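You operate a simulated robot arm through the tools that you are given. There is no shell and no other tool.

The job below is to be done with a simulated robot arm. You get a single attempt, and the scene is never put back.

## Task
Link both docked headset packs to channel B, then switch the dock off.
Fine: switch it on, set the dial, press LINK; the grey and the orange pack stay in their slots; the third keeps its channel.

Only the result counts: the job must be done as asked and must still hold three seconds after the hand-in. Knocking over, shifting, dropping, spilling or breaking anything else fails it.

## Robot
A 6-joint arm with a fingered hand, fixed in place. Base frame: the origin is on the floor under the middle of its stand, x ahead of it, y to its left, z up. Readings come in mm, degrees, newtons and seconds.
With the tool pointing down near the work surface it reaches from about 280 to 600 mm from the base axis. Its first joint turns from -166.0 to 166.0 degrees. Payload 3.2 kg.
The TCP is the grasp point between the finger pads, 22 mm short of the fingertips. In the tool frame z runs along the fingers and y along their closing line. The gripper opens to 112 mm; its body begins 60 mm behind the TCP. The gripper is a hand of 3 fingers: y runs from the thumb to the fingers, the wrist lies at [0, 0, -218] in the tool frame, and closing takes about 1.5 s.
Orientation is that of the tool frame in the base frame, as a unit quaternion [w, x, y, z]. With the fingers straight down and closing along the base's y, the tool's x points along the base's -x, its y along +y and its z along -z.

## Interface
- The arm moves only by the tool play_rows. Its argument "increments" is a list of rows, each a list of 6 numbers: the shift along the base's x, y, z in mm, then the turn, a rotation vector about the base's x, y, z in degrees. In form: [[dx, dy, dz, rx, ry, rz], ...]. A call has 1 to 20 rows; each row shifts and turns the commanded pose from where the row before left it. "fingers" is the opening, from 0 (shut) to 1 (fully open), set as the call begins (left out, the last holds). Rows are played at 5 a second. More than 50 mm and 8.6 degrees between two rows, or a gripper value outside its range, and nothing of the call is played. A pose out of reach is approached as far as the arm can. The call stops where the force on the tool passes 40 N (or 10 N more than at its start, if that is more) or the arm is blocked; 0.2 s more then pass. The fingers move at their own pace (about 108 mm/s each) and stop on an object; they squeeze with about 26 N. The grip force told is the motor's: it shows also when the fingers shut on nothing. Time passes only in rows, and 0.2 s behind the last, so rows that do not move let the fingers close. The reply holds the time, the measured pose of the TCP, the force on the tool along the base axes, the opening and the grip force, in the units named above and with some noise, with the torque about the TCP (base axes, N m) and any sound that the robot's microphone picked up.
- Cameras (640 x 400 px; columns grow to the right, rows downward): "scene" is fixed at [220.9, 497.3, 1610]; the picture's right is [-1.00, -0.08, 0.00], its down [-0.05, 0.57, -0.82] and it looks along [0.07, -0.82, -0.57] (base axes); focal length 332 px, centre (320, 200). "wrist" rides on the gripper at [66, 3, -80] in the tool frame; the picture's right is [-0.05, 1.00, 0.00], its down [-0.77, -0.04, -0.64] and it looks along [-0.64, -0.03, 0.77] (tool axes); focal length 275 px, centre (320, 200). There is no depth. A picture from a camera that has moved, and an enlarged one, comes with that camera's place and axes in the base frame and with its lens.
- grab_frame(camera): a new picture of that camera. It takes no simulated time.
- lift_body(by): slides the trunk up (or, below 0, down) by that many mm; the arm rides with it, the base frame stays. It gives what a move gives, with no picture.
- move_fingers(finger1, finger2, thumb_bend): sets how far each is bent, from 0 (flat) to 1 (curled in); at 0.3 the hand is open as for a grip, at 0.7 the pads meet at the TCP. One left out holds its place. A second passes; each finger stops where it meets its share of the squeeze, and holds until it gets a number again. A gripper value or a shape takes the hand back. It gives what a move gives, with no picture; readings hold the bend of each and the force on the fingers (four entries, about 0 where the hand has none), thumb and palm.
- set_grasp(shape): the hand has 3 fingers and takes this shape, open, in about a second: jaw (thumb against the fingers, like two jaws); tri (thumb and two fingers); tip (a fingertip pinch); poke (one finger out to press); point (the index stretched); flat (the hand flat); cup (the hand cupped); fist (a fist). The gripper value then closes the fingers along that shape, each until it touches; the sizes above hold for jaw. It gives what a move gives, with no picture.
- close_up(camera, box): a new picture of the part [left, top, right, bottom] of that camera's present view, enlarged. It takes no simulated time.
- job_done(): hands the job in; it is judged then, once.

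Places have to be worked out from the pictures, the camera data and where the tool is seen. Open the gripper and draw the arm clear of the work before you hand the job in, unless the task says otherwise.

The tools are called as a command line: name --pt "numbers of a row" for each row, then --argument value for the rest, lists and objects as JSON in quotes. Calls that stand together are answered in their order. play_rows: Moves the arm, as the interface text tells. Its arguments: {"type":"object","properties":{"increments":{"type":"array"},"fingers":{"type":"number"}},"required":["increments"]} The other tools are called the same way: lift_body (by) moves the trunk up or down; set_grasp (shape) gives the hand a shape; move_fingers (finger1, finger2, thumb_bend) moves the fingers one by one; grab_frame (camera) takes a picture; close_up (camera, box) takes an enlarged picture of a part of a camera's view; job_done () hands the job in.

At the start:

```text
clock: 0.0
eef_pos: [70.3, -356.1, 1092.0]
tool_rot: [0.001, 0.0, 1.0, 0.0]
ft_force: [0.8, 0.2, -0.3]
ft_torque: [-0.03, 0.02, 0.0]
width: 111.9
grasp_force: 0.1
shape: jaw
bend: [0.3, 0.3, 0.3]
finger forces: [0.0, 0.1, 0.0, 0.1, 0.1, 0.0]
trunk travel left (down, up): [-525.0, 65.0]
```

scene: 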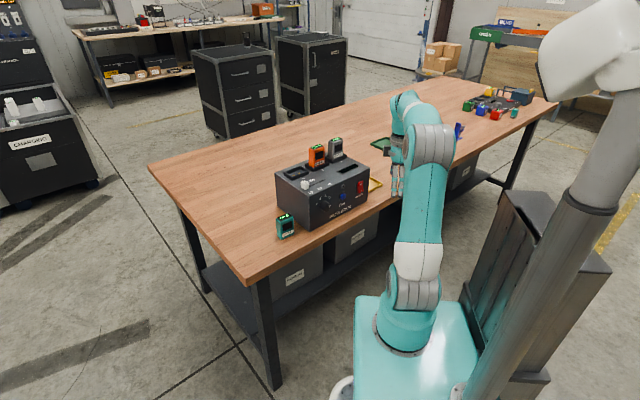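
wrist: 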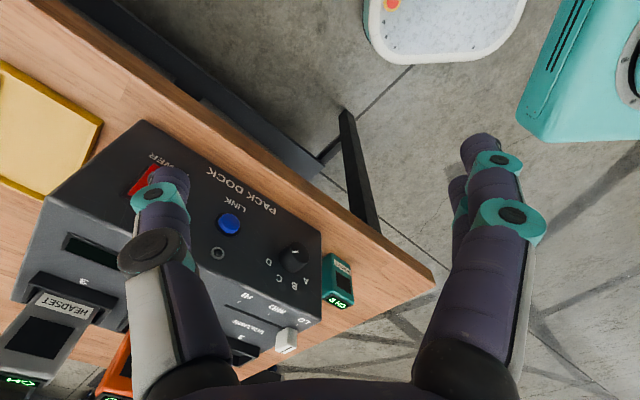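

I start by looking closer at the dock in both cameras to read the controls and the packs.

close_up --camera "scene" --box '[260, 125, 400, 245]'

close_up --camera "wrist" --box '[0, 110, 380, 400]'

```text
3.33 times, centred on (330, 185) of scene
camera zoom: at [220.9, 497.3, 1610.0], right [-1.0, -0.08, 0.0], down [-0.05, 0.57, -0.82], along [0.07, -0.82, -0.57], focal length 1108 px, centre (287, 250)
```

zoom: 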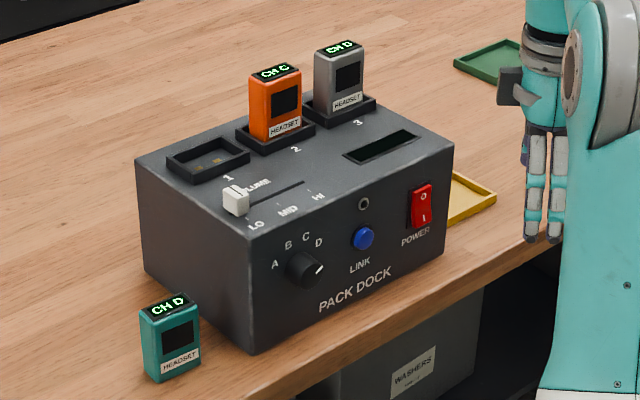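

```text
1.38 times, centred on (190, 255) of wrist
camera zoom: at [2.8, -353.4, 1172.5], right [0.05, 1.0, 0.0], down [0.77, -0.04, 0.64], along [0.64, -0.03, -0.77], focal length 380 px, centre (499, 124)
```

zoom: 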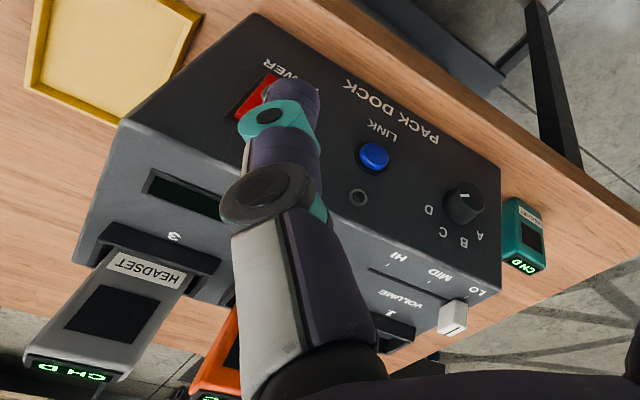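

The front face seems to run along about (0.64, 0.77) in x-y, with the controls near z 950. I zoom further in on the dial, switch and pack displays.

close_up --camera "scene" --box '[310, 180, 374, 220]'

close_up --camera "wrist" --box '[190, 200, 350, 300]'

close_up --camera "scene" --box '[300, 130, 364, 170]'

```text
10.00 times, centred on (342, 200) of scene
camera zoom: at [220.9, 497.3, 1610.0], right [-1.0, -0.08, 0.0], down [-0.05, 0.57, -0.82], along [0.07, -0.82, -0.57], focal length 3325 px, centre (100, 200)
```

zoom: 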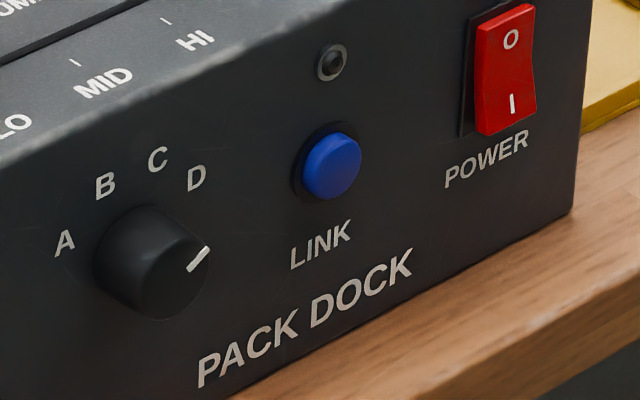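

```text
4.00 times, centred on (270, 250) of wrist
camera zoom: at [2.8, -353.4, 1172.5], right [0.05, 1.0, 0.0], down [0.77, -0.04, 0.64], along [0.64, -0.03, -0.77], focal length 1101 px, centre (520, 0)
```

zoom: 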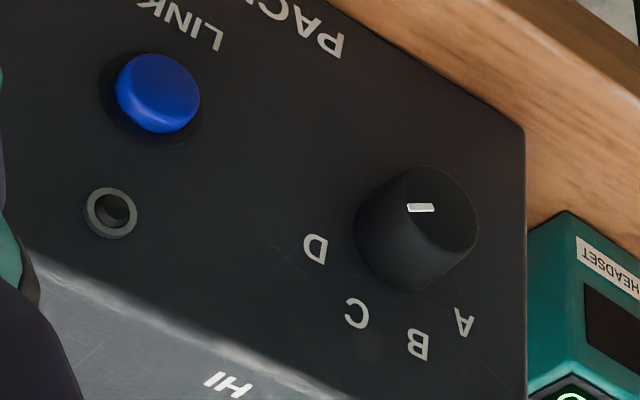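

```text
10.00 times, centred on (332, 150) of scene
camera zoom: at [220.9, 497.3, 1610.0], right [-1.0, -0.08, 0.0], down [-0.05, 0.57, -0.82], along [0.07, -0.82, -0.57], focal length 3325 px, centre (200, 700)
```

zoom: 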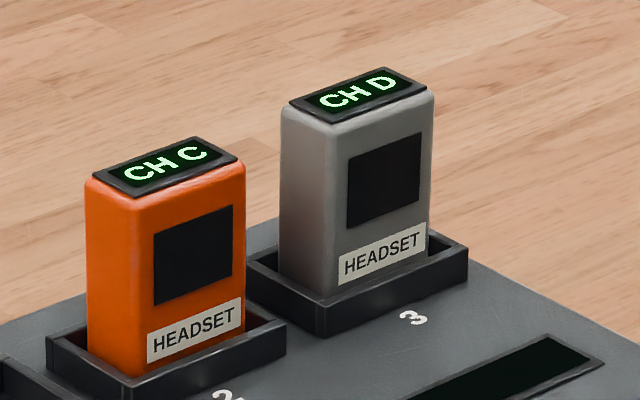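

The dial points at D, the orange pack reads CH C, the grey one CH D, and the teal pack lies beside the dock. The front face is close to vertical, facing about (-0.77, 0.64), with its controls near z 950. I yaw the hand in free space so the camera ends up on top once the hand is pitched forward.

play_rows --pt "0 0 0 0 0 8" --pt "0 0 0 0 0 8" --pt "0 0 0 0 0 8" --pt "0 0 0 0 0 8" --pt "0 0 0 0 0 8" --pt "0 0 0 0 0 8" --pt "0 0 0 0 0 8" --pt "0 0 0 0 0 8" --pt "0 0 0 0 0 8"

```text
clock: 2.0
eef_pos: [70.1, -356.3, 1093.3]
tool_rot: [0.0, -0.589, 0.808, 0.0]
ft_force: [-0.6, -0.7, -0.4]
ft_torque: [-0.01, -0.02, -0.01]
width: 112.0
grasp_force: 0.1
shape: jaw
bend: [0.3, 0.3, 0.3]
finger forces: [0.1, 0.1, 0.1, 0.0, 0.1, 0.0]
trunk travel left (down, up): [-525.0, 65.0]
```

The 72° yaw was tracked cleanly. I continue with the remaining 68°.

play_rows --pt "0 0 0 0 0 8" --pt "0 0 0 0 0 8" --pt "0 0 0 0 0 8" --pt "0 0 0 0 0 8" --pt "0 0 0 0 0 8" --pt "0 0 0 0 0 8" --pt "0 0 0 0 0 8" --pt "0 0 0 0 0 8" --pt "0 0 0 0 0 4" --pt "0 0 0 0 0 0"

grab_frame --camera "scene"

```text
clock: 4.2
eef_pos: [68.6, -357.0, 1092.1]
tool_rot: [0.0, 0.94, -0.341, 0.0]
ft_force: [0.3, -0.3, 0.3]
ft_torque: [0.01, 0.03, 0.01]
width: 111.9
grasp_force: 0.1
shape: jaw
bend: [0.3, 0.3, 0.3]
finger forces: [0.0, 0.0, 0.0, 0.1, 0.1, 0.1]
trunk travel left (down, up): [-525.0, 65.0]
```

```text
taken
```

scene: 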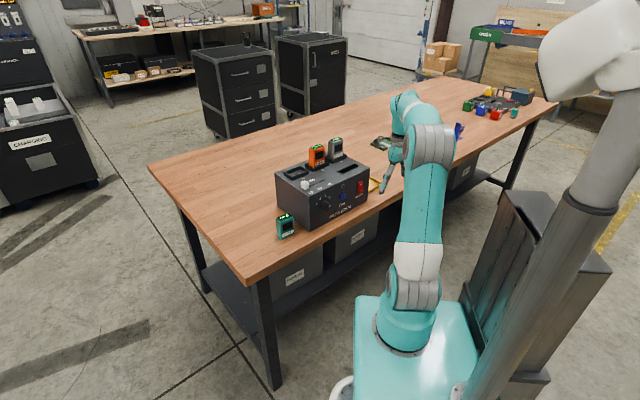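

The yaw is in place, with tool x along the approach direction (0.77, -0.64, 0). Next I pitch the fingers toward the dock in two halves, well in front of the face and above it.

play_rows --pt "7 -4.5 -3 -5.252 -6.267 0" --pt "7 -4.5 -3 -5.252 -6.267 0" --pt "7 -4.5 -3 -5.252 -6.267 0" --pt "7 -4.5 -3 -5.252 -6.267 0" --pt "7 -4.5 -3 -5.252 -6.267 0" --pt "7 -4.5 -3 -5.252 -6.267 0" --pt "0 0 0 0 0 0"

grab_frame --camera "wrist"

grab_frame --camera "scene"

```text
clock: 5.8
eef_pos: [108.8, -383.1, 1074.2]
tool_rot: [0.142, 0.855, -0.311, 0.39]
ft_force: [0.7, -0.4, -0.3]
ft_torque: [0.04, 0.0, 0.01]
width: 112.4
grasp_force: 0.1
shape: jaw
bend: [0.3, 0.3, 0.3]
finger forces: [0.1, 0.1, 0.0, 0.0, 0.0, 0.0]
trunk travel left (down, up): [-525.0, 65.0]
```

```text
taken
camera wrist: at [94.4, -373.7, 1175.7], right [-0.66, -0.75, -0.04], down [-0.73, 0.66, -0.17], along [0.15, -0.08, -0.99], focal length 275 px, centre (320, 200)
```

wrist: 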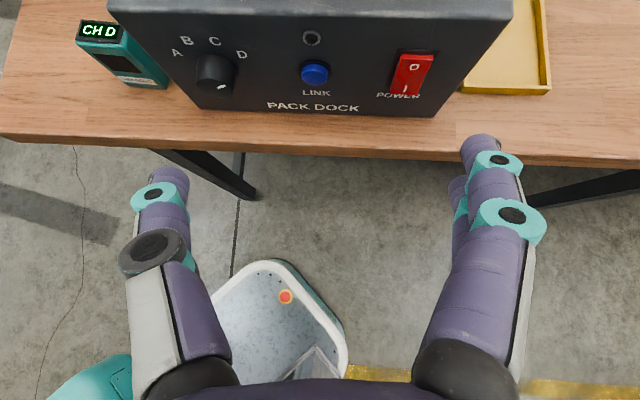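

```text
taken
```

scene: 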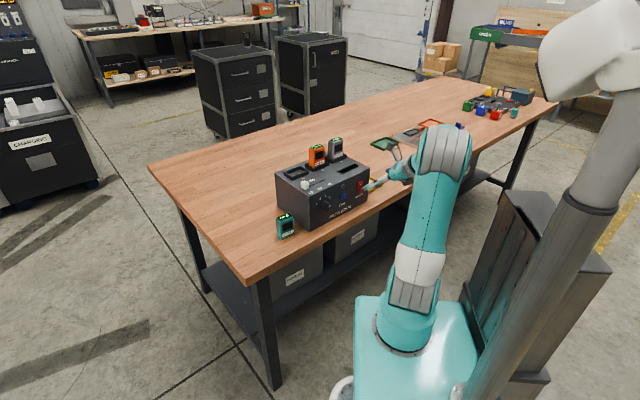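

The view is clear and nothing is touching. I zoom in here to measure the face orientation and control positions precisely.

close_up --camera "wrist" --box '[70, 0, 310, 150]'

close_up --camera "wrist" --box '[290, 0, 530, 150]'

```text
2.67 times, centred on (190, 75) of wrist
camera zoom: at [94.4, -373.7, 1175.7], right [-0.66, -0.75, -0.04], down [-0.73, 0.66, -0.17], along [0.15, -0.08, -0.99], focal length 734 px, centre (667, 533)
```

zoom: 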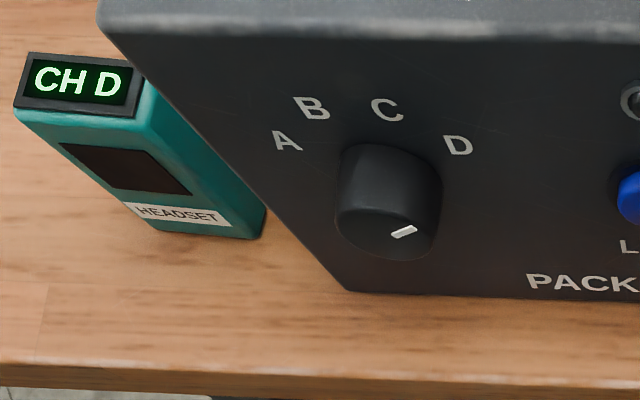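

```text
2.67 times, centred on (410, 75) of wrist
camera zoom: at [94.4, -373.7, 1175.7], right [-0.66, -0.75, -0.04], down [-0.73, 0.66, -0.17], along [0.15, -0.08, -0.99], focal length 734 px, centre (80, 533)
```

zoom: 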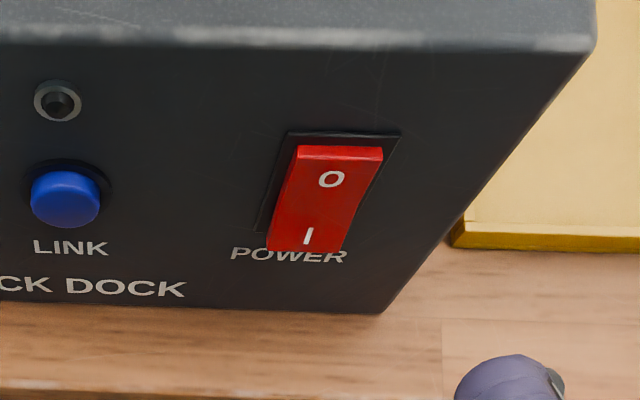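

The dock's bottom corners project to about (307,-364) and (121,-552), so the face runs at 45° and the table is near z 886. LINK is near (211,-461,958), and the rocker sits in the off position with the "I" half sticking out. I correct the yaw by -5° and finish the pitch to horizontal.

play_rows --pt "9 -5 0 0 0 -5" --pt "10 -6 0 -5.784 -5.784 0" --pt "10 -6 0 -5.784 -5.784 0" --pt "10 -6 0 -5.784 -5.784 0" --pt "10 -6 0 -5.784 -5.784 0" --pt "10 -6 0 -5.784 -5.784 0" --pt "0 0 0 0 0 0"

grab_frame --camera "wrist"

grab_frame --camera "scene"

```text
clock: 7.4
eef_pos: [170.8, -416.9, 1074.1]
tool_rot: [0.27, 0.653, -0.27, 0.654]
ft_force: [0.0, -0.5, -1.5]
ft_torque: [-0.02, 0.0, 0.01]
width: 111.6
grasp_force: 0.0
shape: jaw
bend: [0.3, 0.3, 0.3]
finger forces: [0.0, 0.0, 0.1, 0.0, 0.0, 0.0]
trunk travel left (down, up): [-525.0, 65.0]
```

```text
taken
camera wrist: at [111.2, -362.9, 1140.7], right [-0.71, -0.71, -0.05], down [-0.42, 0.47, -0.77], along [0.57, -0.52, -0.63], focal length 275 px, centre (320, 200)
```

wrist: 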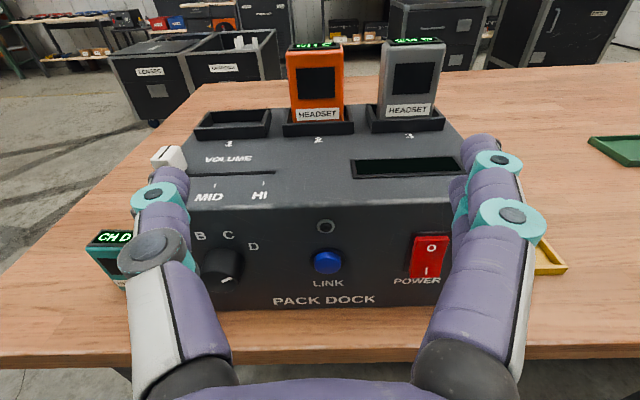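

```text
taken
```

scene: 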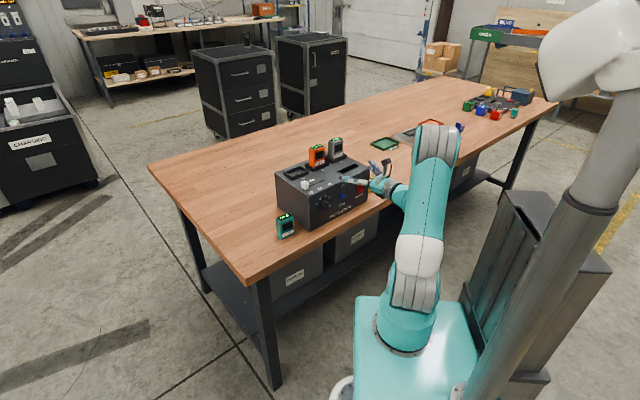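

The tool is now horizontal and square to the face, and all the controls are visible. I take enlarged views to pin down the positions before going lower.

close_up --camera "wrist" --box '[180, 195, 340, 320]'

close_up --camera "wrist" --box '[300, 195, 460, 320]'

set_grasp --shape "poke"

grab_frame --camera "wrist"

```text
3.20 times, centred on (260, 258) of wrist
camera zoom: at [111.2, -362.9, 1140.7], right [-0.71, -0.71, -0.05], down [-0.42, 0.47, -0.77], along [0.57, -0.52, -0.63], focal length 881 px, centre (512, 16)
```

zoom: 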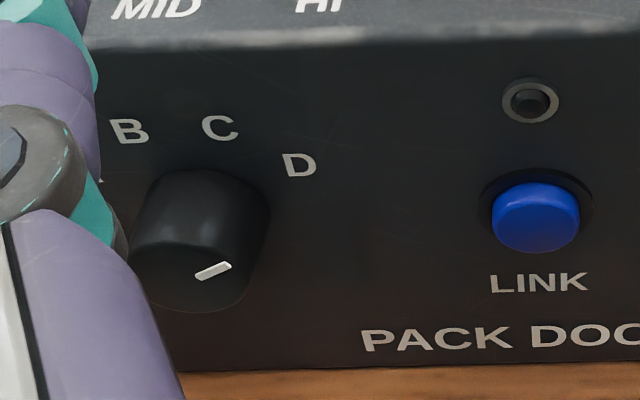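

```text
3.20 times, centred on (380, 258) of wrist
camera zoom: at [111.2, -362.9, 1140.7], right [-0.71, -0.71, -0.05], down [-0.42, 0.47, -0.77], along [0.57, -0.52, -0.63], focal length 881 px, centre (128, 16)
```

zoom: 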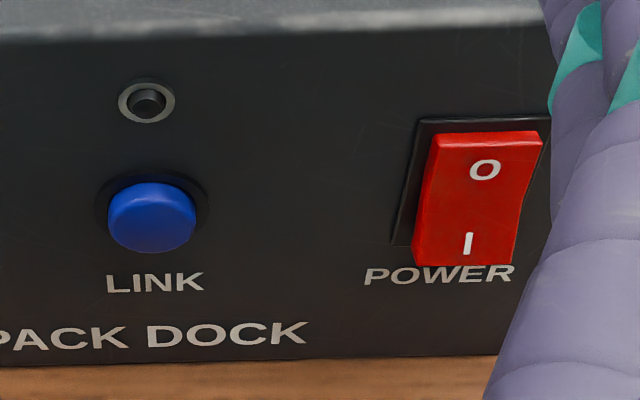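

```text
clock: 8.3
eef_pos: [170.5, -417.0, 1077.1]
tool_rot: [0.271, 0.654, -0.272, 0.652]
ft_force: [-0.1, 0.5, -0.2]
ft_torque: [-0.01, 0.0, 0.0]
width: 0.0
grasp_force: 0.1
shape: poke
bend: [1.0, 1.0, 0.46]
finger forces: [0.1, 0.0, 0.0, 0.0, 0.1, 0.0]
trunk travel left (down, up): [-525.0, 65.0]
```

```text
taken
camera wrist: at [111.3, -362.9, 1140.9], right [-0.71, -0.71, -0.05], down [-0.43, 0.47, -0.77], along [0.57, -0.52, -0.64], focal length 275 px, centre (320, 200)
```

wrist: 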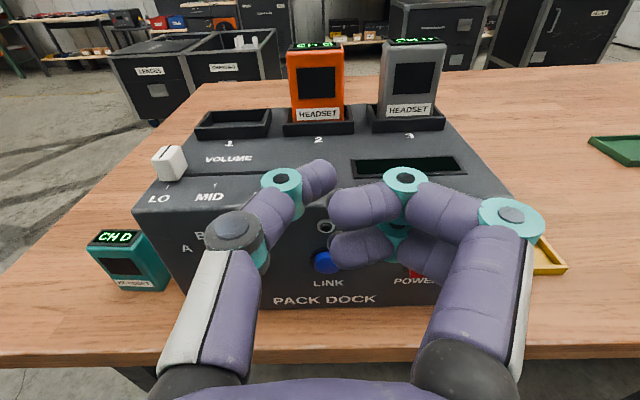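

In poke shape the thumb tip sits near the tool axis, roughly 15–20 mm past the TCP, and the curled fingers sit behind it. I'll compare the "point" shape before choosing.

set_grasp --shape "point"

grab_frame --camera "wrist"

```text
clock: 9.2
eef_pos: [170.7, -418.0, 1075.4]
tool_rot: [0.27, 0.654, -0.27, 0.653]
ft_force: [0.9, 0.8, 0.5]
ft_torque: [0.01, -0.01, 0.03]
width: 0.0
grasp_force: 0.0
shape: point
bend: [0.27, 1.0, 0.5]
finger forces: [0.0, 0.0, 0.1, 0.0, 0.1, 0.0]
trunk travel left (down, up): [-525.0, 65.0]
```

```text
taken
camera wrist: at [111.3, -362.9, 1140.9], right [-0.71, -0.71, -0.05], down [-0.43, 0.48, -0.77], along [0.57, -0.52, -0.64], focal length 275 px, centre (320, 200)
```

wrist: 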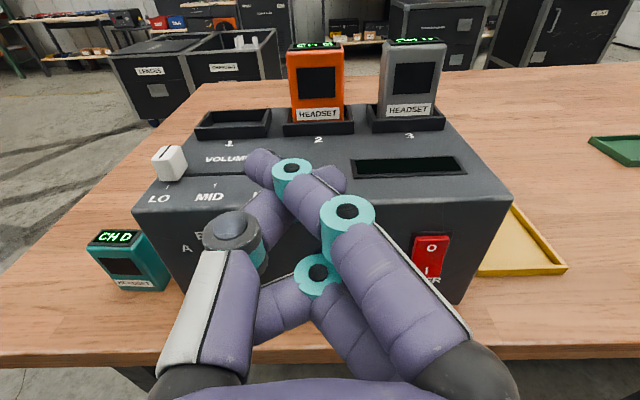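

"Point" has the stretched finger crossing the thumb, so "poke" is better centred. I go back to poke, lower straight down in front of the LINK button while keeping about 75 mm off the face, and use the new view for triangulation.

set_grasp --shape "poke"

play_rows --pt "0 0 -20 0 0 0" --pt "0 0 -20 0 0 0" --pt "0 0 -20 0 0 0" --pt "0 0 -20 0 0 0" --pt "0 0 -20 0 0 0" --pt "0 0 0 0 0 0"

grab_frame --camera "wrist"

grab_frame --camera "scene"

```text
clock: 10.1
eef_pos: [170.8, -416.5, 1075.0]
tool_rot: [0.27, 0.654, -0.27, 0.653]
ft_force: [-0.3, 0.6, -0.6]
ft_torque: [-0.03, -0.01, -0.03]
width: 0.0
grasp_force: 0.0
shape: poke
bend: [0.99, 1.0, 1.0]
finger forces: [0.0, 0.0, 0.0, 0.0, 0.0, 0.0]
trunk travel left (down, up): [-525.0, 65.0]
```

```text
clock: 11.5
eef_pos: [170.9, -418.6, 974.9]
tool_rot: [0.27, 0.655, -0.27, 0.652]
ft_force: [0.0, -0.6, 0.1]
ft_torque: [-0.03, -0.02, 0.0]
width: 0.0
grasp_force: 0.0
shape: poke
bend: [0.99, 1.0, 1.0]
finger forces: [0.0, 0.1, 0.0, 0.1, 0.0, 0.0]
trunk travel left (down, up): [-525.0, 65.0]
```

```text
taken
camera wrist: at [111.4, -363.9, 1040.6], right [-0.71, -0.71, -0.05], down [-0.43, 0.47, -0.77], along [0.57, -0.52, -0.64], focal length 275 px, centre (320, 200)
```

wrist: 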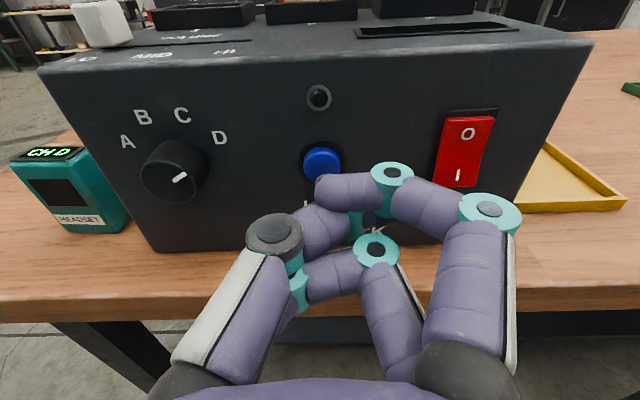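

```text
taken
```

scene: 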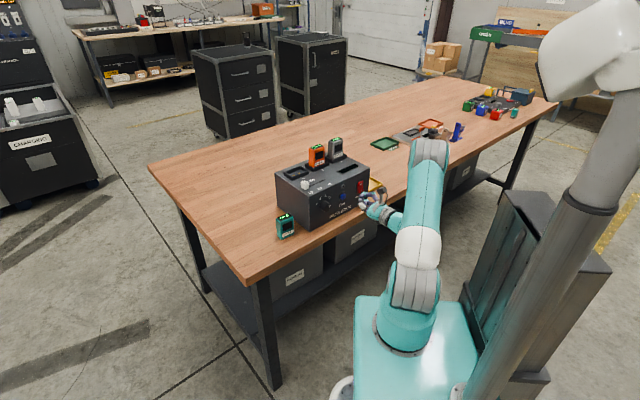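

The thumb curled fully this time, so I'll set the fingers individually: both fingers curled and the thumb out. I also take enlargements here for triangulation.

close_up --camera "wrist" --box '[90, 80, 250, 180]'

close_up --camera "wrist" --box '[280, 70, 520, 220]'

move_fingers --finger1 1.0 --finger2 1.0 --thumb_bend 0.5

grab_frame --camera "wrist"

```text
4.00 times, centred on (170, 130) of wrist
camera zoom: at [111.4, -363.9, 1040.6], right [-0.71, -0.71, -0.05], down [-0.43, 0.47, -0.77], along [0.57, -0.52, -0.64], focal length 1101 px, centre (920, 480)
```

zoom: 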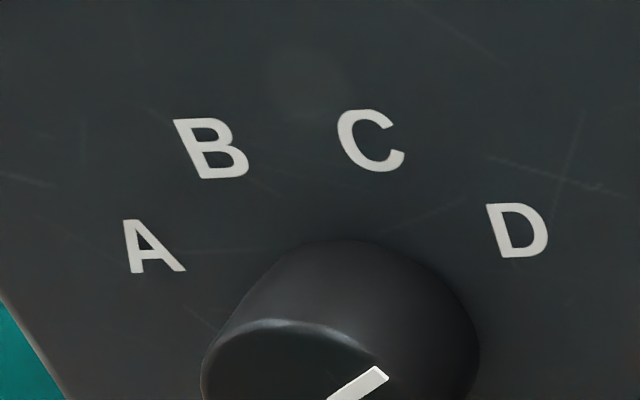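

```text
2.67 times, centred on (400, 145) of wrist
camera zoom: at [111.4, -363.9, 1040.6], right [-0.71, -0.71, -0.05], down [-0.43, 0.47, -0.77], along [0.57, -0.52, -0.64], focal length 734 px, centre (107, 347)
```

zoom: 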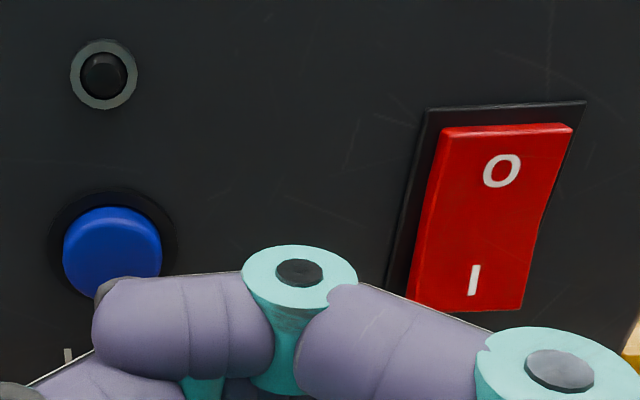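

```text
clock: 12.5
eef_pos: [171.0, -418.9, 976.1]
tool_rot: [0.27, 0.654, -0.27, 0.653]
ft_force: [0.3, -0.2, 0.9]
ft_torque: [-0.02, -0.01, 0.0]
width: 15.1
grasp_force: 0.1
shape: fingers
bend: [0.82, 1.0, 0.6]
finger forces: [0.1, 0.1, 0.1, 0.0, 0.0, 0.0]
trunk travel left (down, up): [-525.0, 65.0]
```

```text
taken
camera wrist: at [111.4, -363.9, 1040.8], right [-0.71, -0.71, -0.05], down [-0.43, 0.48, -0.77], along [0.57, -0.52, -0.64], focal length 275 px, centre (320, 200)
```

wrist: 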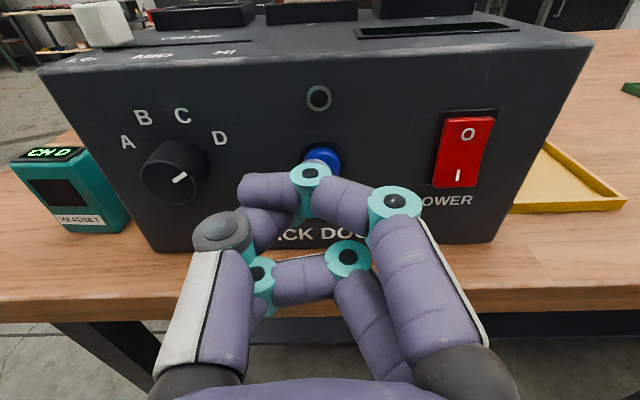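

The finger and thumb tangled because of the order they closed in. I re-open to jaw first, then take poke again, as happened the first time.

set_grasp --shape "jaw"

set_grasp --shape "poke"

grab_frame --camera "wrist"

```text
clock: 13.4
eef_pos: [171.5, -418.8, 975.3]
tool_rot: [0.271, 0.653, -0.271, 0.653]
ft_force: [0.5, -0.1, 0.8]
ft_torque: [-0.01, -0.01, 0.01]
width: 15.8
grasp_force: 0.0
shape: jaw
bend: [0.3, 0.72, 0.48]
finger forces: [0.0, 0.0, 0.0, 0.0, 0.1, 0.0]
trunk travel left (down, up): [-525.0, 65.0]
```

```text
clock: 14.3
eef_pos: [170.3, -418.3, 976.0]
tool_rot: [0.27, 0.654, -0.27, 0.653]
ft_force: [-0.3, -0.4, -0.4]
ft_torque: [0.0, -0.04, 0.0]
width: 0.0
grasp_force: 0.0
shape: poke
bend: [1.0, 0.98, 1.0]
finger forces: [0.1, 0.0, 0.0, 0.0, 0.0, 0.0]
trunk travel left (down, up): [-525.0, 65.0]
```

```text
taken
camera wrist: at [111.4, -363.9, 1040.8], right [-0.71, -0.71, -0.05], down [-0.43, 0.48, -0.77], along [0.57, -0.52, -0.64], focal length 275 px, centre (320, 200)
```

wrist: 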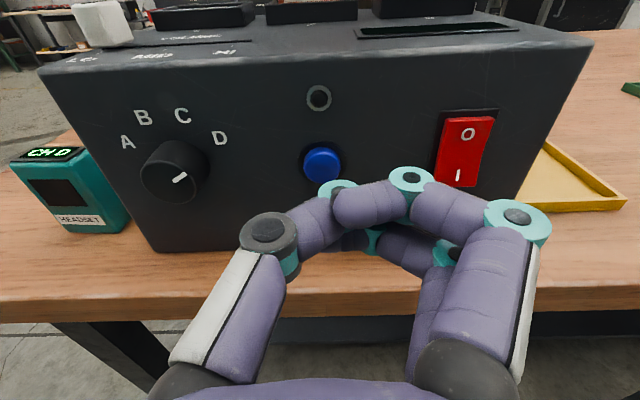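

Poke drives the thumb to full curl, which isn't useful here. I open fully, then curl only the two fingers and leave the thumb straight at 0.3 as the pressing digit.

set_grasp --shape "jaw"

play_rows --pt "0 0 0 0 0 0" --pt "0 0 0 0 0 0" --pt "0 0 0 0 0 0" --fingers 1.0

move_fingers --finger1 1.0 --finger2 1.0 --thumb_bend 0.3

grab_frame --camera "wrist"

close_up --camera "scene" --box '[310, 150, 438, 230]'

```text
clock: 15.2
eef_pos: [170.7, -419.1, 974.5]
tool_rot: [0.271, 0.654, -0.271, 0.652]
ft_force: [-0.4, 0.3, -0.1]
ft_torque: [0.04, 0.03, 0.01]
width: 112.0
grasp_force: 0.0
shape: jaw
bend: [0.3, 0.3, 0.3]
finger forces: [0.0, 0.0, 0.1, 0.0, 0.0, 0.0]
trunk travel left (down, up): [-525.0, 65.0]
```

```text
clock: 16.0
eef_pos: [170.4, -418.2, 975.5]
tool_rot: [0.27, 0.654, -0.27, 0.653]
ft_force: [1.4, -0.2, -0.1]
ft_torque: [-0.01, 0.06, 0.04]
width: 112.0
grasp_force: 0.2
shape: jaw
bend: [0.3, 0.3, 0.3]
finger forces: [0.1, 0.1, 0.0, 0.0, 0.0, 0.0]
trunk travel left (down, up): [-525.0, 65.0]
```

```text
clock: 17.0
eef_pos: [169.7, -419.5, 974.7]
tool_rot: [0.269, 0.655, -0.27, 0.652]
ft_force: [0.0, -0.5, 0.1]
ft_torque: [-0.01, -0.03, -0.01]
width: 46.3
grasp_force: 0.0
shape: fingers
bend: [1.0, 1.0, 0.3]
finger forces: [0.0, 0.0, 0.0, 0.0, 0.0, 0.1]
trunk travel left (down, up): [-525.0, 65.0]
```

```text
taken
camera wrist: at [111.4, -363.9, 1040.8], right [-0.71, -0.71, -0.05], down [-0.43, 0.48, -0.77], along [0.57, -0.52, -0.64], focal length 275 px, centre (320, 200)
```

wrist: 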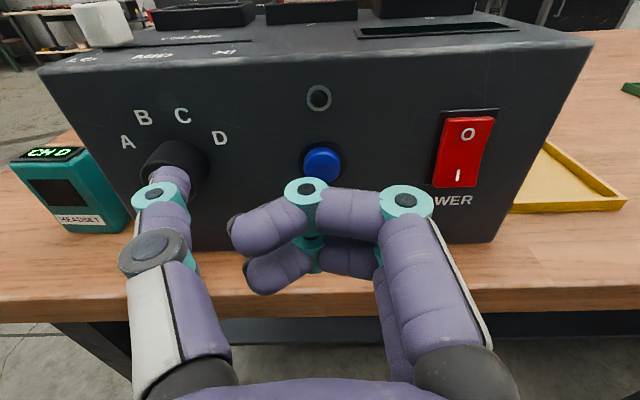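

```text
5.00 times, centred on (374, 190) of scene
camera zoom: at [220.9, 497.3, 1610.0], right [-1.0, -0.08, 0.0], down [-0.05, 0.57, -0.82], along [0.07, -0.82, -0.57], focal length 1662 px, centre (50, 250)
```

zoom: 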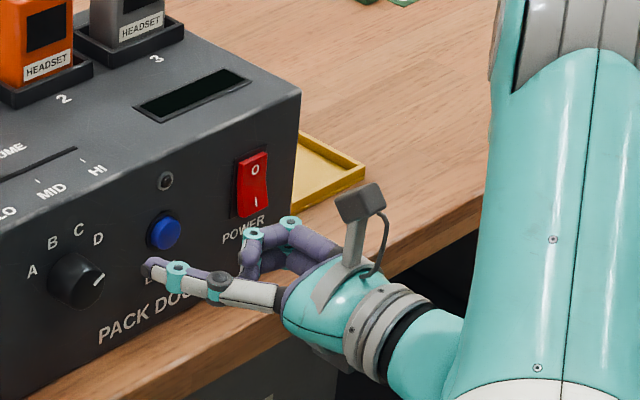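

The thumb now extends straight ahead and the fingers are folded well behind it. From two views at known heights I put the face plane at 488 mm along the approach. The rocker centre is at lateral 259 with "I" at z≈939 and "O" at z≈966; LINK is at lateral 175, z≈950; the knob centre is at lateral 86, z≈953. I slide sideways so the thumb lines up with the "I" half, keeping about 50 mm off.

play_rows --pt "-17.3 -17.3 -6 0 0 0" --pt "-17.3 -17.3 -6 0 0 0" --pt "-17.3 -17.3 -6 0 0 0" --pt "-17.3 -17.3 -6 0 0 0" --pt "-17.3 -17.3 -6 0 0 0" --pt "-17.2 -17.2 -6 0 0 0" --pt "0 0 0 0 0 0"

grab_frame --camera "wrist"

close_up --camera "scene" --box '[310, 150, 438, 230]'

```text
clock: 18.6
eef_pos: [65.6, -521.2, 937.1]
tool_rot: [0.269, 0.654, -0.27, 0.653]
ft_force: [-0.9, 0.2, 0.5]
ft_torque: [-0.01, 0.01, 0.02]
width: 46.7
grasp_force: 0.0
shape: fingers
bend: [1.0, 1.0, 0.3]
finger forces: [0.1, 0.0, 0.0, 0.0, 0.0, 0.1]
trunk travel left (down, up): [-525.0, 65.0]
```

```text
taken
camera wrist: at [6.6, -467.9, 1002.9], right [-0.71, -0.71, -0.05], down [-0.43, 0.48, -0.77], along [0.57, -0.52, -0.64], focal length 275 px, centre (320, 200)
```

wrist: 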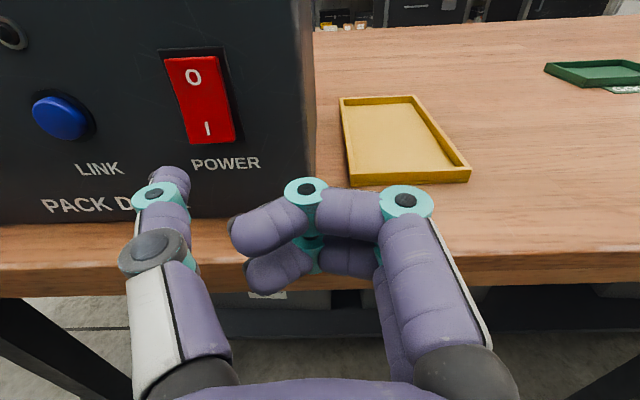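

```text
5.00 times, centred on (374, 190) of scene
camera zoom: at [220.9, 497.3, 1610.0], right [-1.0, -0.08, 0.0], down [-0.05, 0.57, -0.82], along [0.07, -0.82, -0.57], focal length 1662 px, centre (50, 250)
```

zoom: 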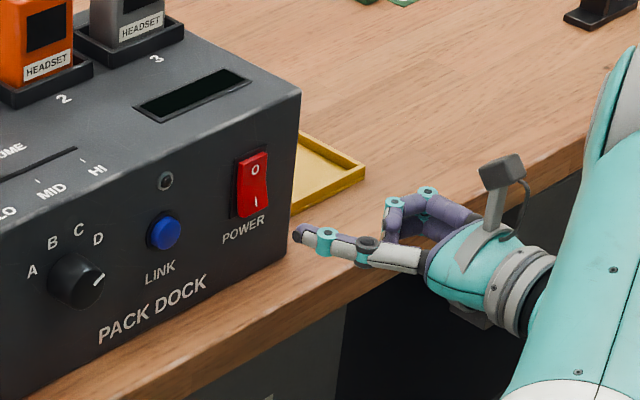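

The thumb tip is in front of the rocker and about 40 mm short of it. I take finer enlargements to check whether its height matches the "I" half.

close_up --camera "scene" --box '[352, 170, 400, 200]'

close_up --camera "wrist" --box '[120, 50, 280, 220]'

```text
13.33 times, centred on (376, 185) of scene
camera zoom: at [220.9, 497.3, 1610.0], right [-1.0, -0.08, 0.0], down [-0.05, 0.57, -0.82], along [0.07, -0.82, -0.57], focal length 4433 px, centre (-427, 400)
```

zoom: 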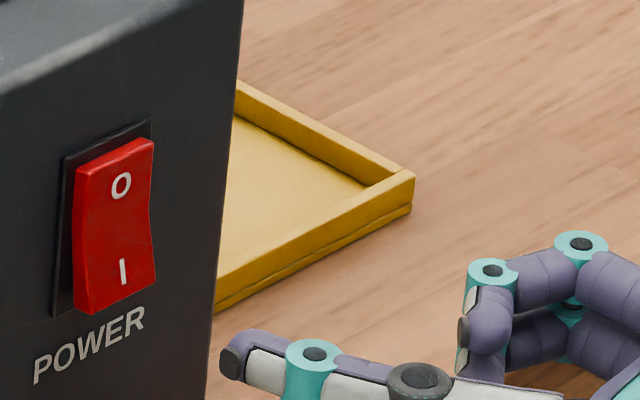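

```text
2.35 times, centred on (200, 135) of wrist
camera zoom: at [6.6, -467.9, 1002.9], right [-0.71, -0.71, -0.05], down [-0.43, 0.48, -0.77], along [0.57, -0.52, -0.64], focal length 648 px, centre (602, 353)
```

zoom: 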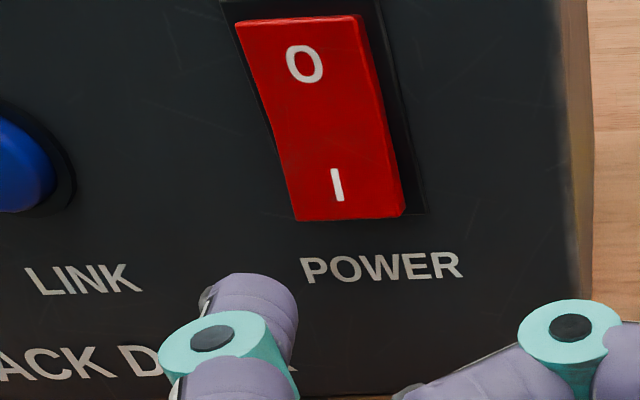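

The tip is at lateral ≈259, z≈937, directly below and in front of the "I" mark. I raise it 2 mm and close most of the gap, stopping just short of contact.

play_rows --pt "3.5 -3.5 2 0 0 0" --pt "5 -5 0 0 0 0" --pt "5 -5 0 0 0 0" --pt "5 -5 0 0 0 0" --pt "5 -5 0 0 0 0" --pt "1.5 -1.5 0 0 0 0" --pt "0 0 0 0 0 0"

close_up --camera "wrist" --box '[60, 50, 300, 220]'

close_up --camera "scene" --box '[342, 165, 390, 195]'

```text
clock: 20.2
eef_pos: [91.1, -547.4, 940.2]
tool_rot: [0.27, 0.655, -0.271, 0.652]
ft_force: [-0.4, 0.3, -0.8]
ft_torque: [0.03, -0.02, -0.02]
width: 46.3
grasp_force: 0.0
shape: fingers
bend: [1.0, 1.0, 0.3]
finger forces: [0.0, 0.0, 0.0, 0.0, 0.0, 0.1]
trunk travel left (down, up): [-525.0, 65.0]
```

```text
2.35 times, centred on (180, 135) of wrist
camera zoom: at [32.2, -492.5, 1005.6], right [-0.71, -0.71, -0.05], down [-0.43, 0.48, -0.77], along [0.57, -0.52, -0.64], focal length 648 px, centre (649, 353)
```

zoom: 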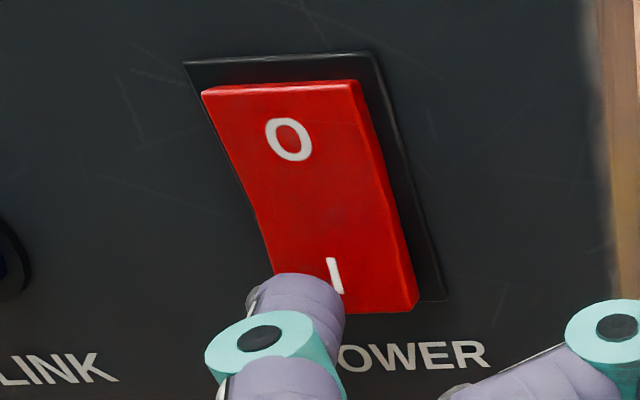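

```text
13.33 times, centred on (366, 180) of scene
camera zoom: at [220.9, 497.3, 1610.0], right [-1.0, -0.08, 0.0], down [-0.05, 0.57, -0.82], along [0.07, -0.82, -0.57], focal length 4433 px, centre (-293, 467)
```

zoom: 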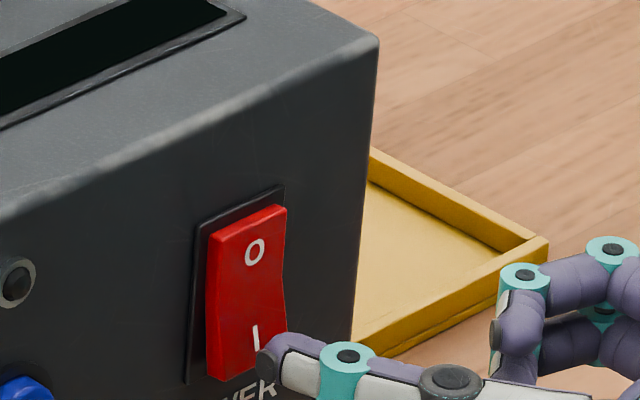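

The tip is about 5 mm from the rocker and lined up with the "I". I now press forward in small steps, watching force and sound.

play_rows --pt "1.4 -1.4 0 0 0 0" --pt "1.4 -1.4 0 0 0 0" --pt "1.4 -1.4 0 0 0 0" --pt "1.0 -1.0 0 0 0 0" --pt "1.0 -1.0 0 0 0 0" --pt "1.0 -1.0 0 0 0 0"

close_up --camera "wrist" --box '[60, 50, 300, 220]'

close_up --camera "scene" --box '[310, 140, 390, 190]'

```text
clock: 21.6
eef_pos: [98.3, -554.8, 940.7]
tool_rot: [0.269, 0.654, -0.27, 0.653]
ft_force: [-1.9, 0.7, -0.2]
ft_torque: [0.01, 0.0, 0.12]
width: 46.5
grasp_force: 1.0
shape: fingers
bend: [1.0, 1.0, 0.3]
finger forces: [0.0, 0.1, 0.0, 0.0, 1.8, 0.0]
trunk travel left (down, up): [-525.0, 65.0]
```

```text
2.35 times, centred on (180, 135) of wrist
camera zoom: at [39.7, -499.3, 1006.5], right [-0.71, -0.71, -0.05], down [-0.42, 0.48, -0.77], along [0.57, -0.52, -0.64], focal length 648 px, centre (649, 353)
```

zoom: 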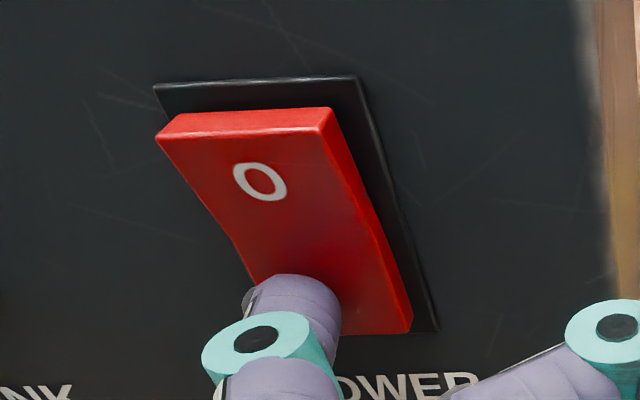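

```text
8.00 times, centred on (350, 165) of scene
camera zoom: at [220.9, 497.3, 1610.0], right [-1.0, -0.08, 0.0], down [-0.05, 0.57, -0.82], along [0.07, -0.82, -0.57], focal length 2660 px, centre (80, 480)
```

zoom: 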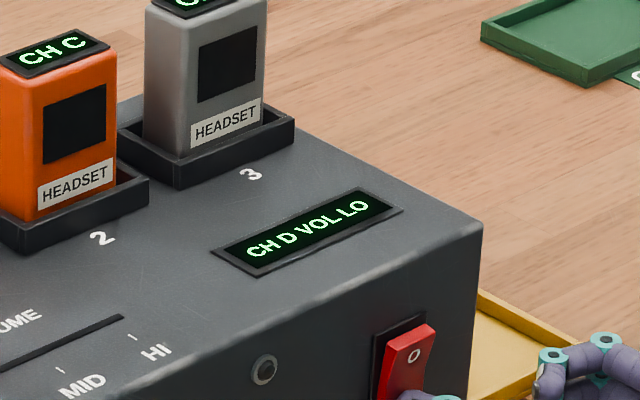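

The display lit up ("CH D VOL LO") and the rocker flipped, so the dock is on. I back straight off the switch and rise a little.

play_rows --pt "-5 5 0 0 0 0" --pt "-9 9 0 0 0 0" --pt "-9 9 0 0 0 0" --pt "-9 9 10 0 0 0" --pt "0 0 25 0 0 0" --pt "0 0 25 0 0 0" --pt "0 0 0 0 0 0"

set_grasp --shape "jaw"

grab_frame --camera "wrist"

close_up --camera "scene" --box '[270, 130, 430, 230]'

```text
clock: 23.2
eef_pos: [67.0, -521.3, 999.4]
tool_rot: [0.27, 0.654, -0.27, 0.653]
ft_force: [-0.6, -1.0, 0.8]
ft_torque: [0.0, -0.01, -0.02]
width: 46.5
grasp_force: 0.1
shape: fingers
bend: [1.0, 1.0, 0.3]
finger forces: [0.0, 0.0, 0.1, 0.1, 0.0, 0.0]
trunk travel left (down, up): [-525.0, 65.0]
```

```text
clock: 24.1
eef_pos: [67.9, -520.4, 1000.5]
tool_rot: [0.27, 0.654, -0.271, 0.652]
ft_force: [0.0, -0.7, 0.9]
ft_torque: [-0.03, 0.04, -0.03]
width: 112.0
grasp_force: 0.0
shape: jaw
bend: [0.3, 0.3, 0.3]
finger forces: [0.0, 0.0, 0.1, 0.0, 0.0, 0.1]
trunk travel left (down, up): [-525.0, 65.0]
```

```text
taken
camera wrist: at [7.0, -466.9, 1064.4], right [-0.71, -0.71, -0.05], down [-0.43, 0.48, -0.77], along [0.57, -0.52, -0.64], focal length 275 px, centre (320, 200)
```

wrist: 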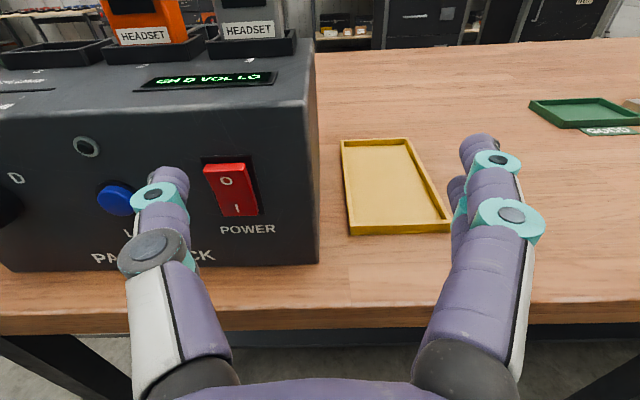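

```text
4.00 times, centred on (350, 180) of scene
camera zoom: at [220.9, 497.3, 1610.0], right [-1.0, -0.08, 0.0], down [-0.05, 0.57, -0.82], along [0.07, -0.82, -0.57], focal length 1330 px, centre (200, 280)
```

zoom: 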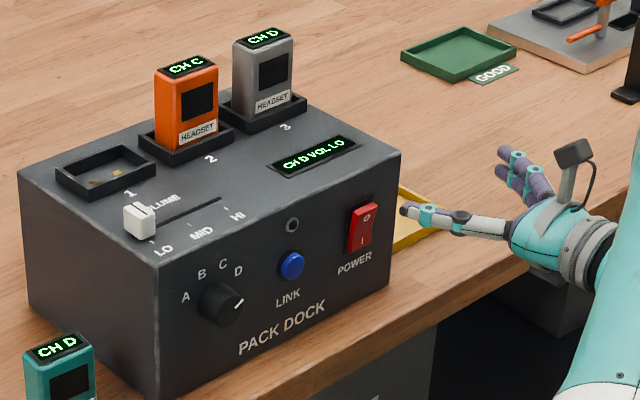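

The dock stays on, and the packs are unchanged (C and D). For the knob I pre-roll the hand +80° here in free space with a 60 mm opening, so the later 80° counter-clockwise turn ends at the present, known-good wrist angle.

play_rows --pt "0 0 0 5.657 -5.657 0" --pt "0 0 0 5.657 -5.657 0" --pt "0 0 0 5.657 -5.657 0" --pt "0 0 0 5.657 -5.657 0" --pt "0 0 0 5.657 -5.657 0" --pt "0 0 0 5.657 -5.657 0" --pt "0 0 0 5.657 -5.657 0" --pt "0 0 0 5.657 -5.657 0" --pt "0 0 0 5.657 -5.657 0" --pt "0 0 0 5.657 -5.657 0" --pt "0 0 0 0 0 0" --fingers 0.55

grab_frame --camera "wrist"

```text
clock: 26.5
eef_pos: [67.9, -520.3, 1000.9]
tool_rot: [-0.214, 0.325, -0.628, 0.674]
ft_force: [-0.4, 0.6, 0.6]
ft_torque: [0.05, 0.01, -0.03]
width: 62.5
grasp_force: 0.1
shape: jaw
bend: [0.72, 0.72, 0.7]
finger forces: [0.0, 0.0, 0.0, 0.0, 0.1, 0.0]
trunk travel left (down, up): [-525.0, 65.0]
```

```text
taken
camera wrist: at [-37.0, -511.4, 1008.3], right [-0.09, -0.09, -0.99], down [0.09, 0.99, -0.1], along [0.99, -0.1, -0.08], focal length 275 px, centre (320, 200)
```

wrist: 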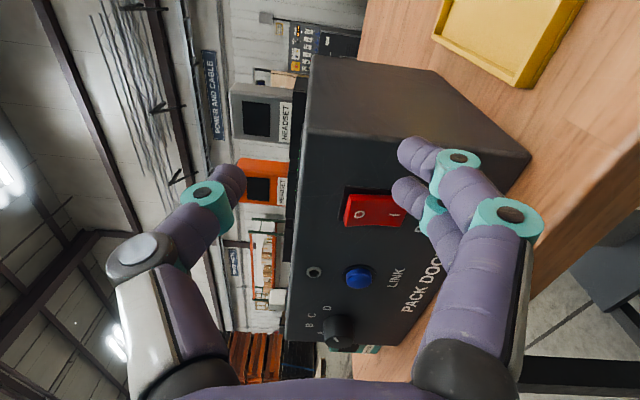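

The roll is done and the 60 mm opening holds. I now slide sideways at z 1000 toward the knob (lateral 86), checking that the arm can reach there.

play_rows --pt "14 14 0 0 0 0" --pt "14 14 0 0 0 0" --pt "14 14 0 0 0 0" --pt "14 14 0 0 0 0" --pt "14 14 0 0 0 0" --pt "14 14 0 0 0 0" --pt "14 14 0 0 0 0" --pt "14 14 0 0 0 0" --pt "0 0 0 0 0 0"

grab_frame --camera "scene"

```text
clock: 28.5
eef_pos: [178.6, -409.8, 1000.3]
tool_rot: [-0.214, 0.326, -0.627, 0.674]
ft_force: [-0.2, -0.1, -0.2]
ft_torque: [0.0, -0.02, -0.04]
width: 62.5
grasp_force: 0.1
shape: jaw
bend: [0.72, 0.72, 0.7]
finger forces: [0.0, 0.0, 0.0, 0.0, 0.0, 0.1]
trunk travel left (down, up): [-525.0, 65.0]
```

```text
taken
```

scene: 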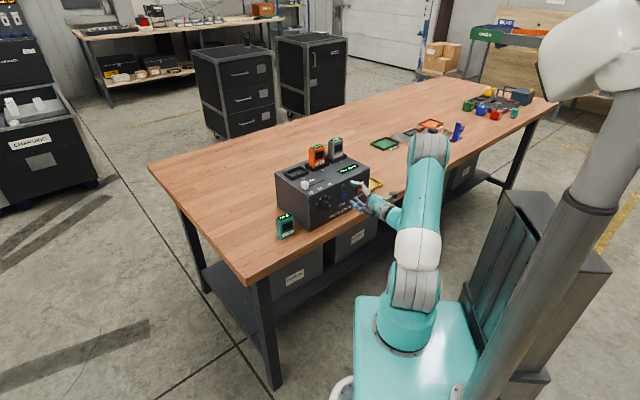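

That was tracked exactly. I continue the last part toward lateral 86.

play_rows --pt "11 11 0 0 0 0" --pt "11 11 0 0 0 0" --pt "11 11 0 0 0 0" --pt "11 11 0 0 0 0" --pt "11 11 0 0 0 0" --pt "0 0 0 0 0 0"

grab_frame --camera "wrist"

grab_frame --camera "scene"

```text
clock: 29.9
eef_pos: [235.7, -373.3, 995.1]
tool_rot: [-0.214, 0.327, -0.626, 0.674]
ft_force: [0.3, 0.3, -0.3]
ft_torque: [0.01, 0.01, 0.01]
width: 62.2
grasp_force: 0.0
shape: jaw
bend: [0.72, 0.72, 0.7]
finger forces: [0.0, 0.0, 0.0, 0.0, 0.0, 0.0]
out of reach, approached as far as the arm can: row 4, 5
trunk travel left (down, up): [-525.0, 65.0]
```

```text
taken
camera wrist: at [131.8, -364.8, 1001.9], right [-0.09, -0.09, -0.99], down [0.09, 0.99, -0.1], along [0.99, -0.1, -0.08], focal length 275 px, centre (320, 200)
```

wrist: 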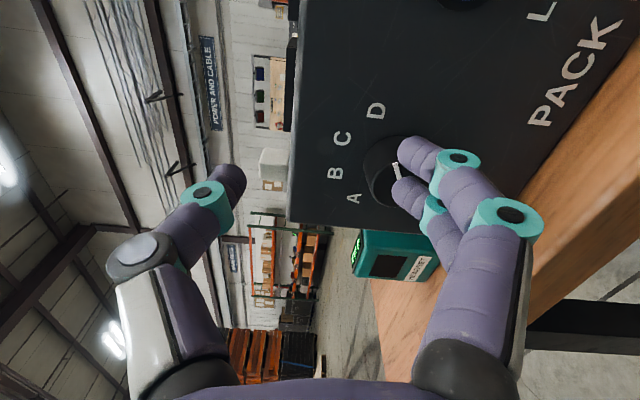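

```text
taken
```

scene: 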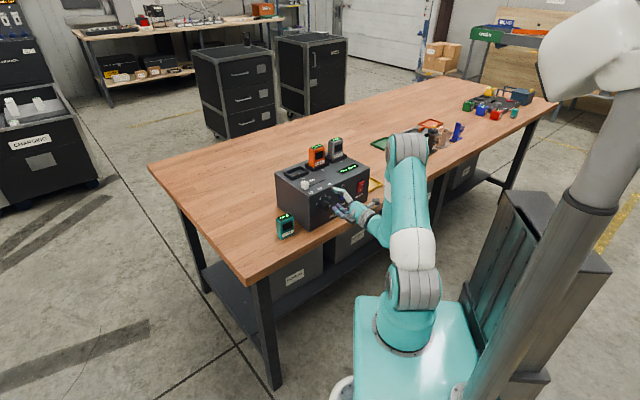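

Near lateral 97 the arm ran out of inward reach: the wrist is too close to the base axis, and it stopped at approach depth ≈431 with no contact. I raise the trunk by 65 mm to change the arm's geometry and see how the pose responds.

lift_body --by 65

play_rows --pt "0 0 0 0 0 0" --pt "0 0 0 0 0 0"

grab_frame --camera "wrist"

```text
clock: 30.9
eef_pos: [236.3, -374.1, 1060.1]
tool_rot: [-0.213, 0.327, -0.626, 0.675]
ft_force: [-0.2, -0.1, 1.1]
ft_torque: [0.0, -0.03, 0.01]
width: 62.0
grasp_force: 0.0
shape: jaw
bend: [0.72, 0.72, 0.7]
finger forces: [0.0, 0.0, 0.1, 0.1, 0.1, 0.0]
trunk travel left (down, up): [-590.0, 0.0]
```

```text
clock: 31.5
eef_pos: [235.6, -375.0, 1060.2]
tool_rot: [-0.214, 0.328, -0.626, 0.675]
ft_force: [0.7, 0.0, 0.5]
ft_torque: [0.01, -0.01, -0.01]
width: 62.2
grasp_force: 0.0
shape: jaw
bend: [0.72, 0.72, 0.7]
finger forces: [0.0, 0.1, 0.0, 0.0, 0.0, 0.1]
trunk travel left (down, up): [-590.0, 0.0]
```

```text
taken
camera wrist: at [131.7, -364.8, 1067.0], right [-0.09, -0.09, -0.99], down [0.09, 0.99, -0.1], along [0.99, -0.1, -0.08], focal length 275 px, centre (320, 200)
```

wrist: 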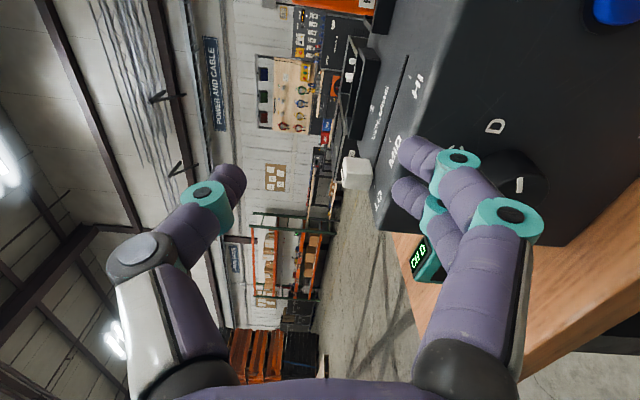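

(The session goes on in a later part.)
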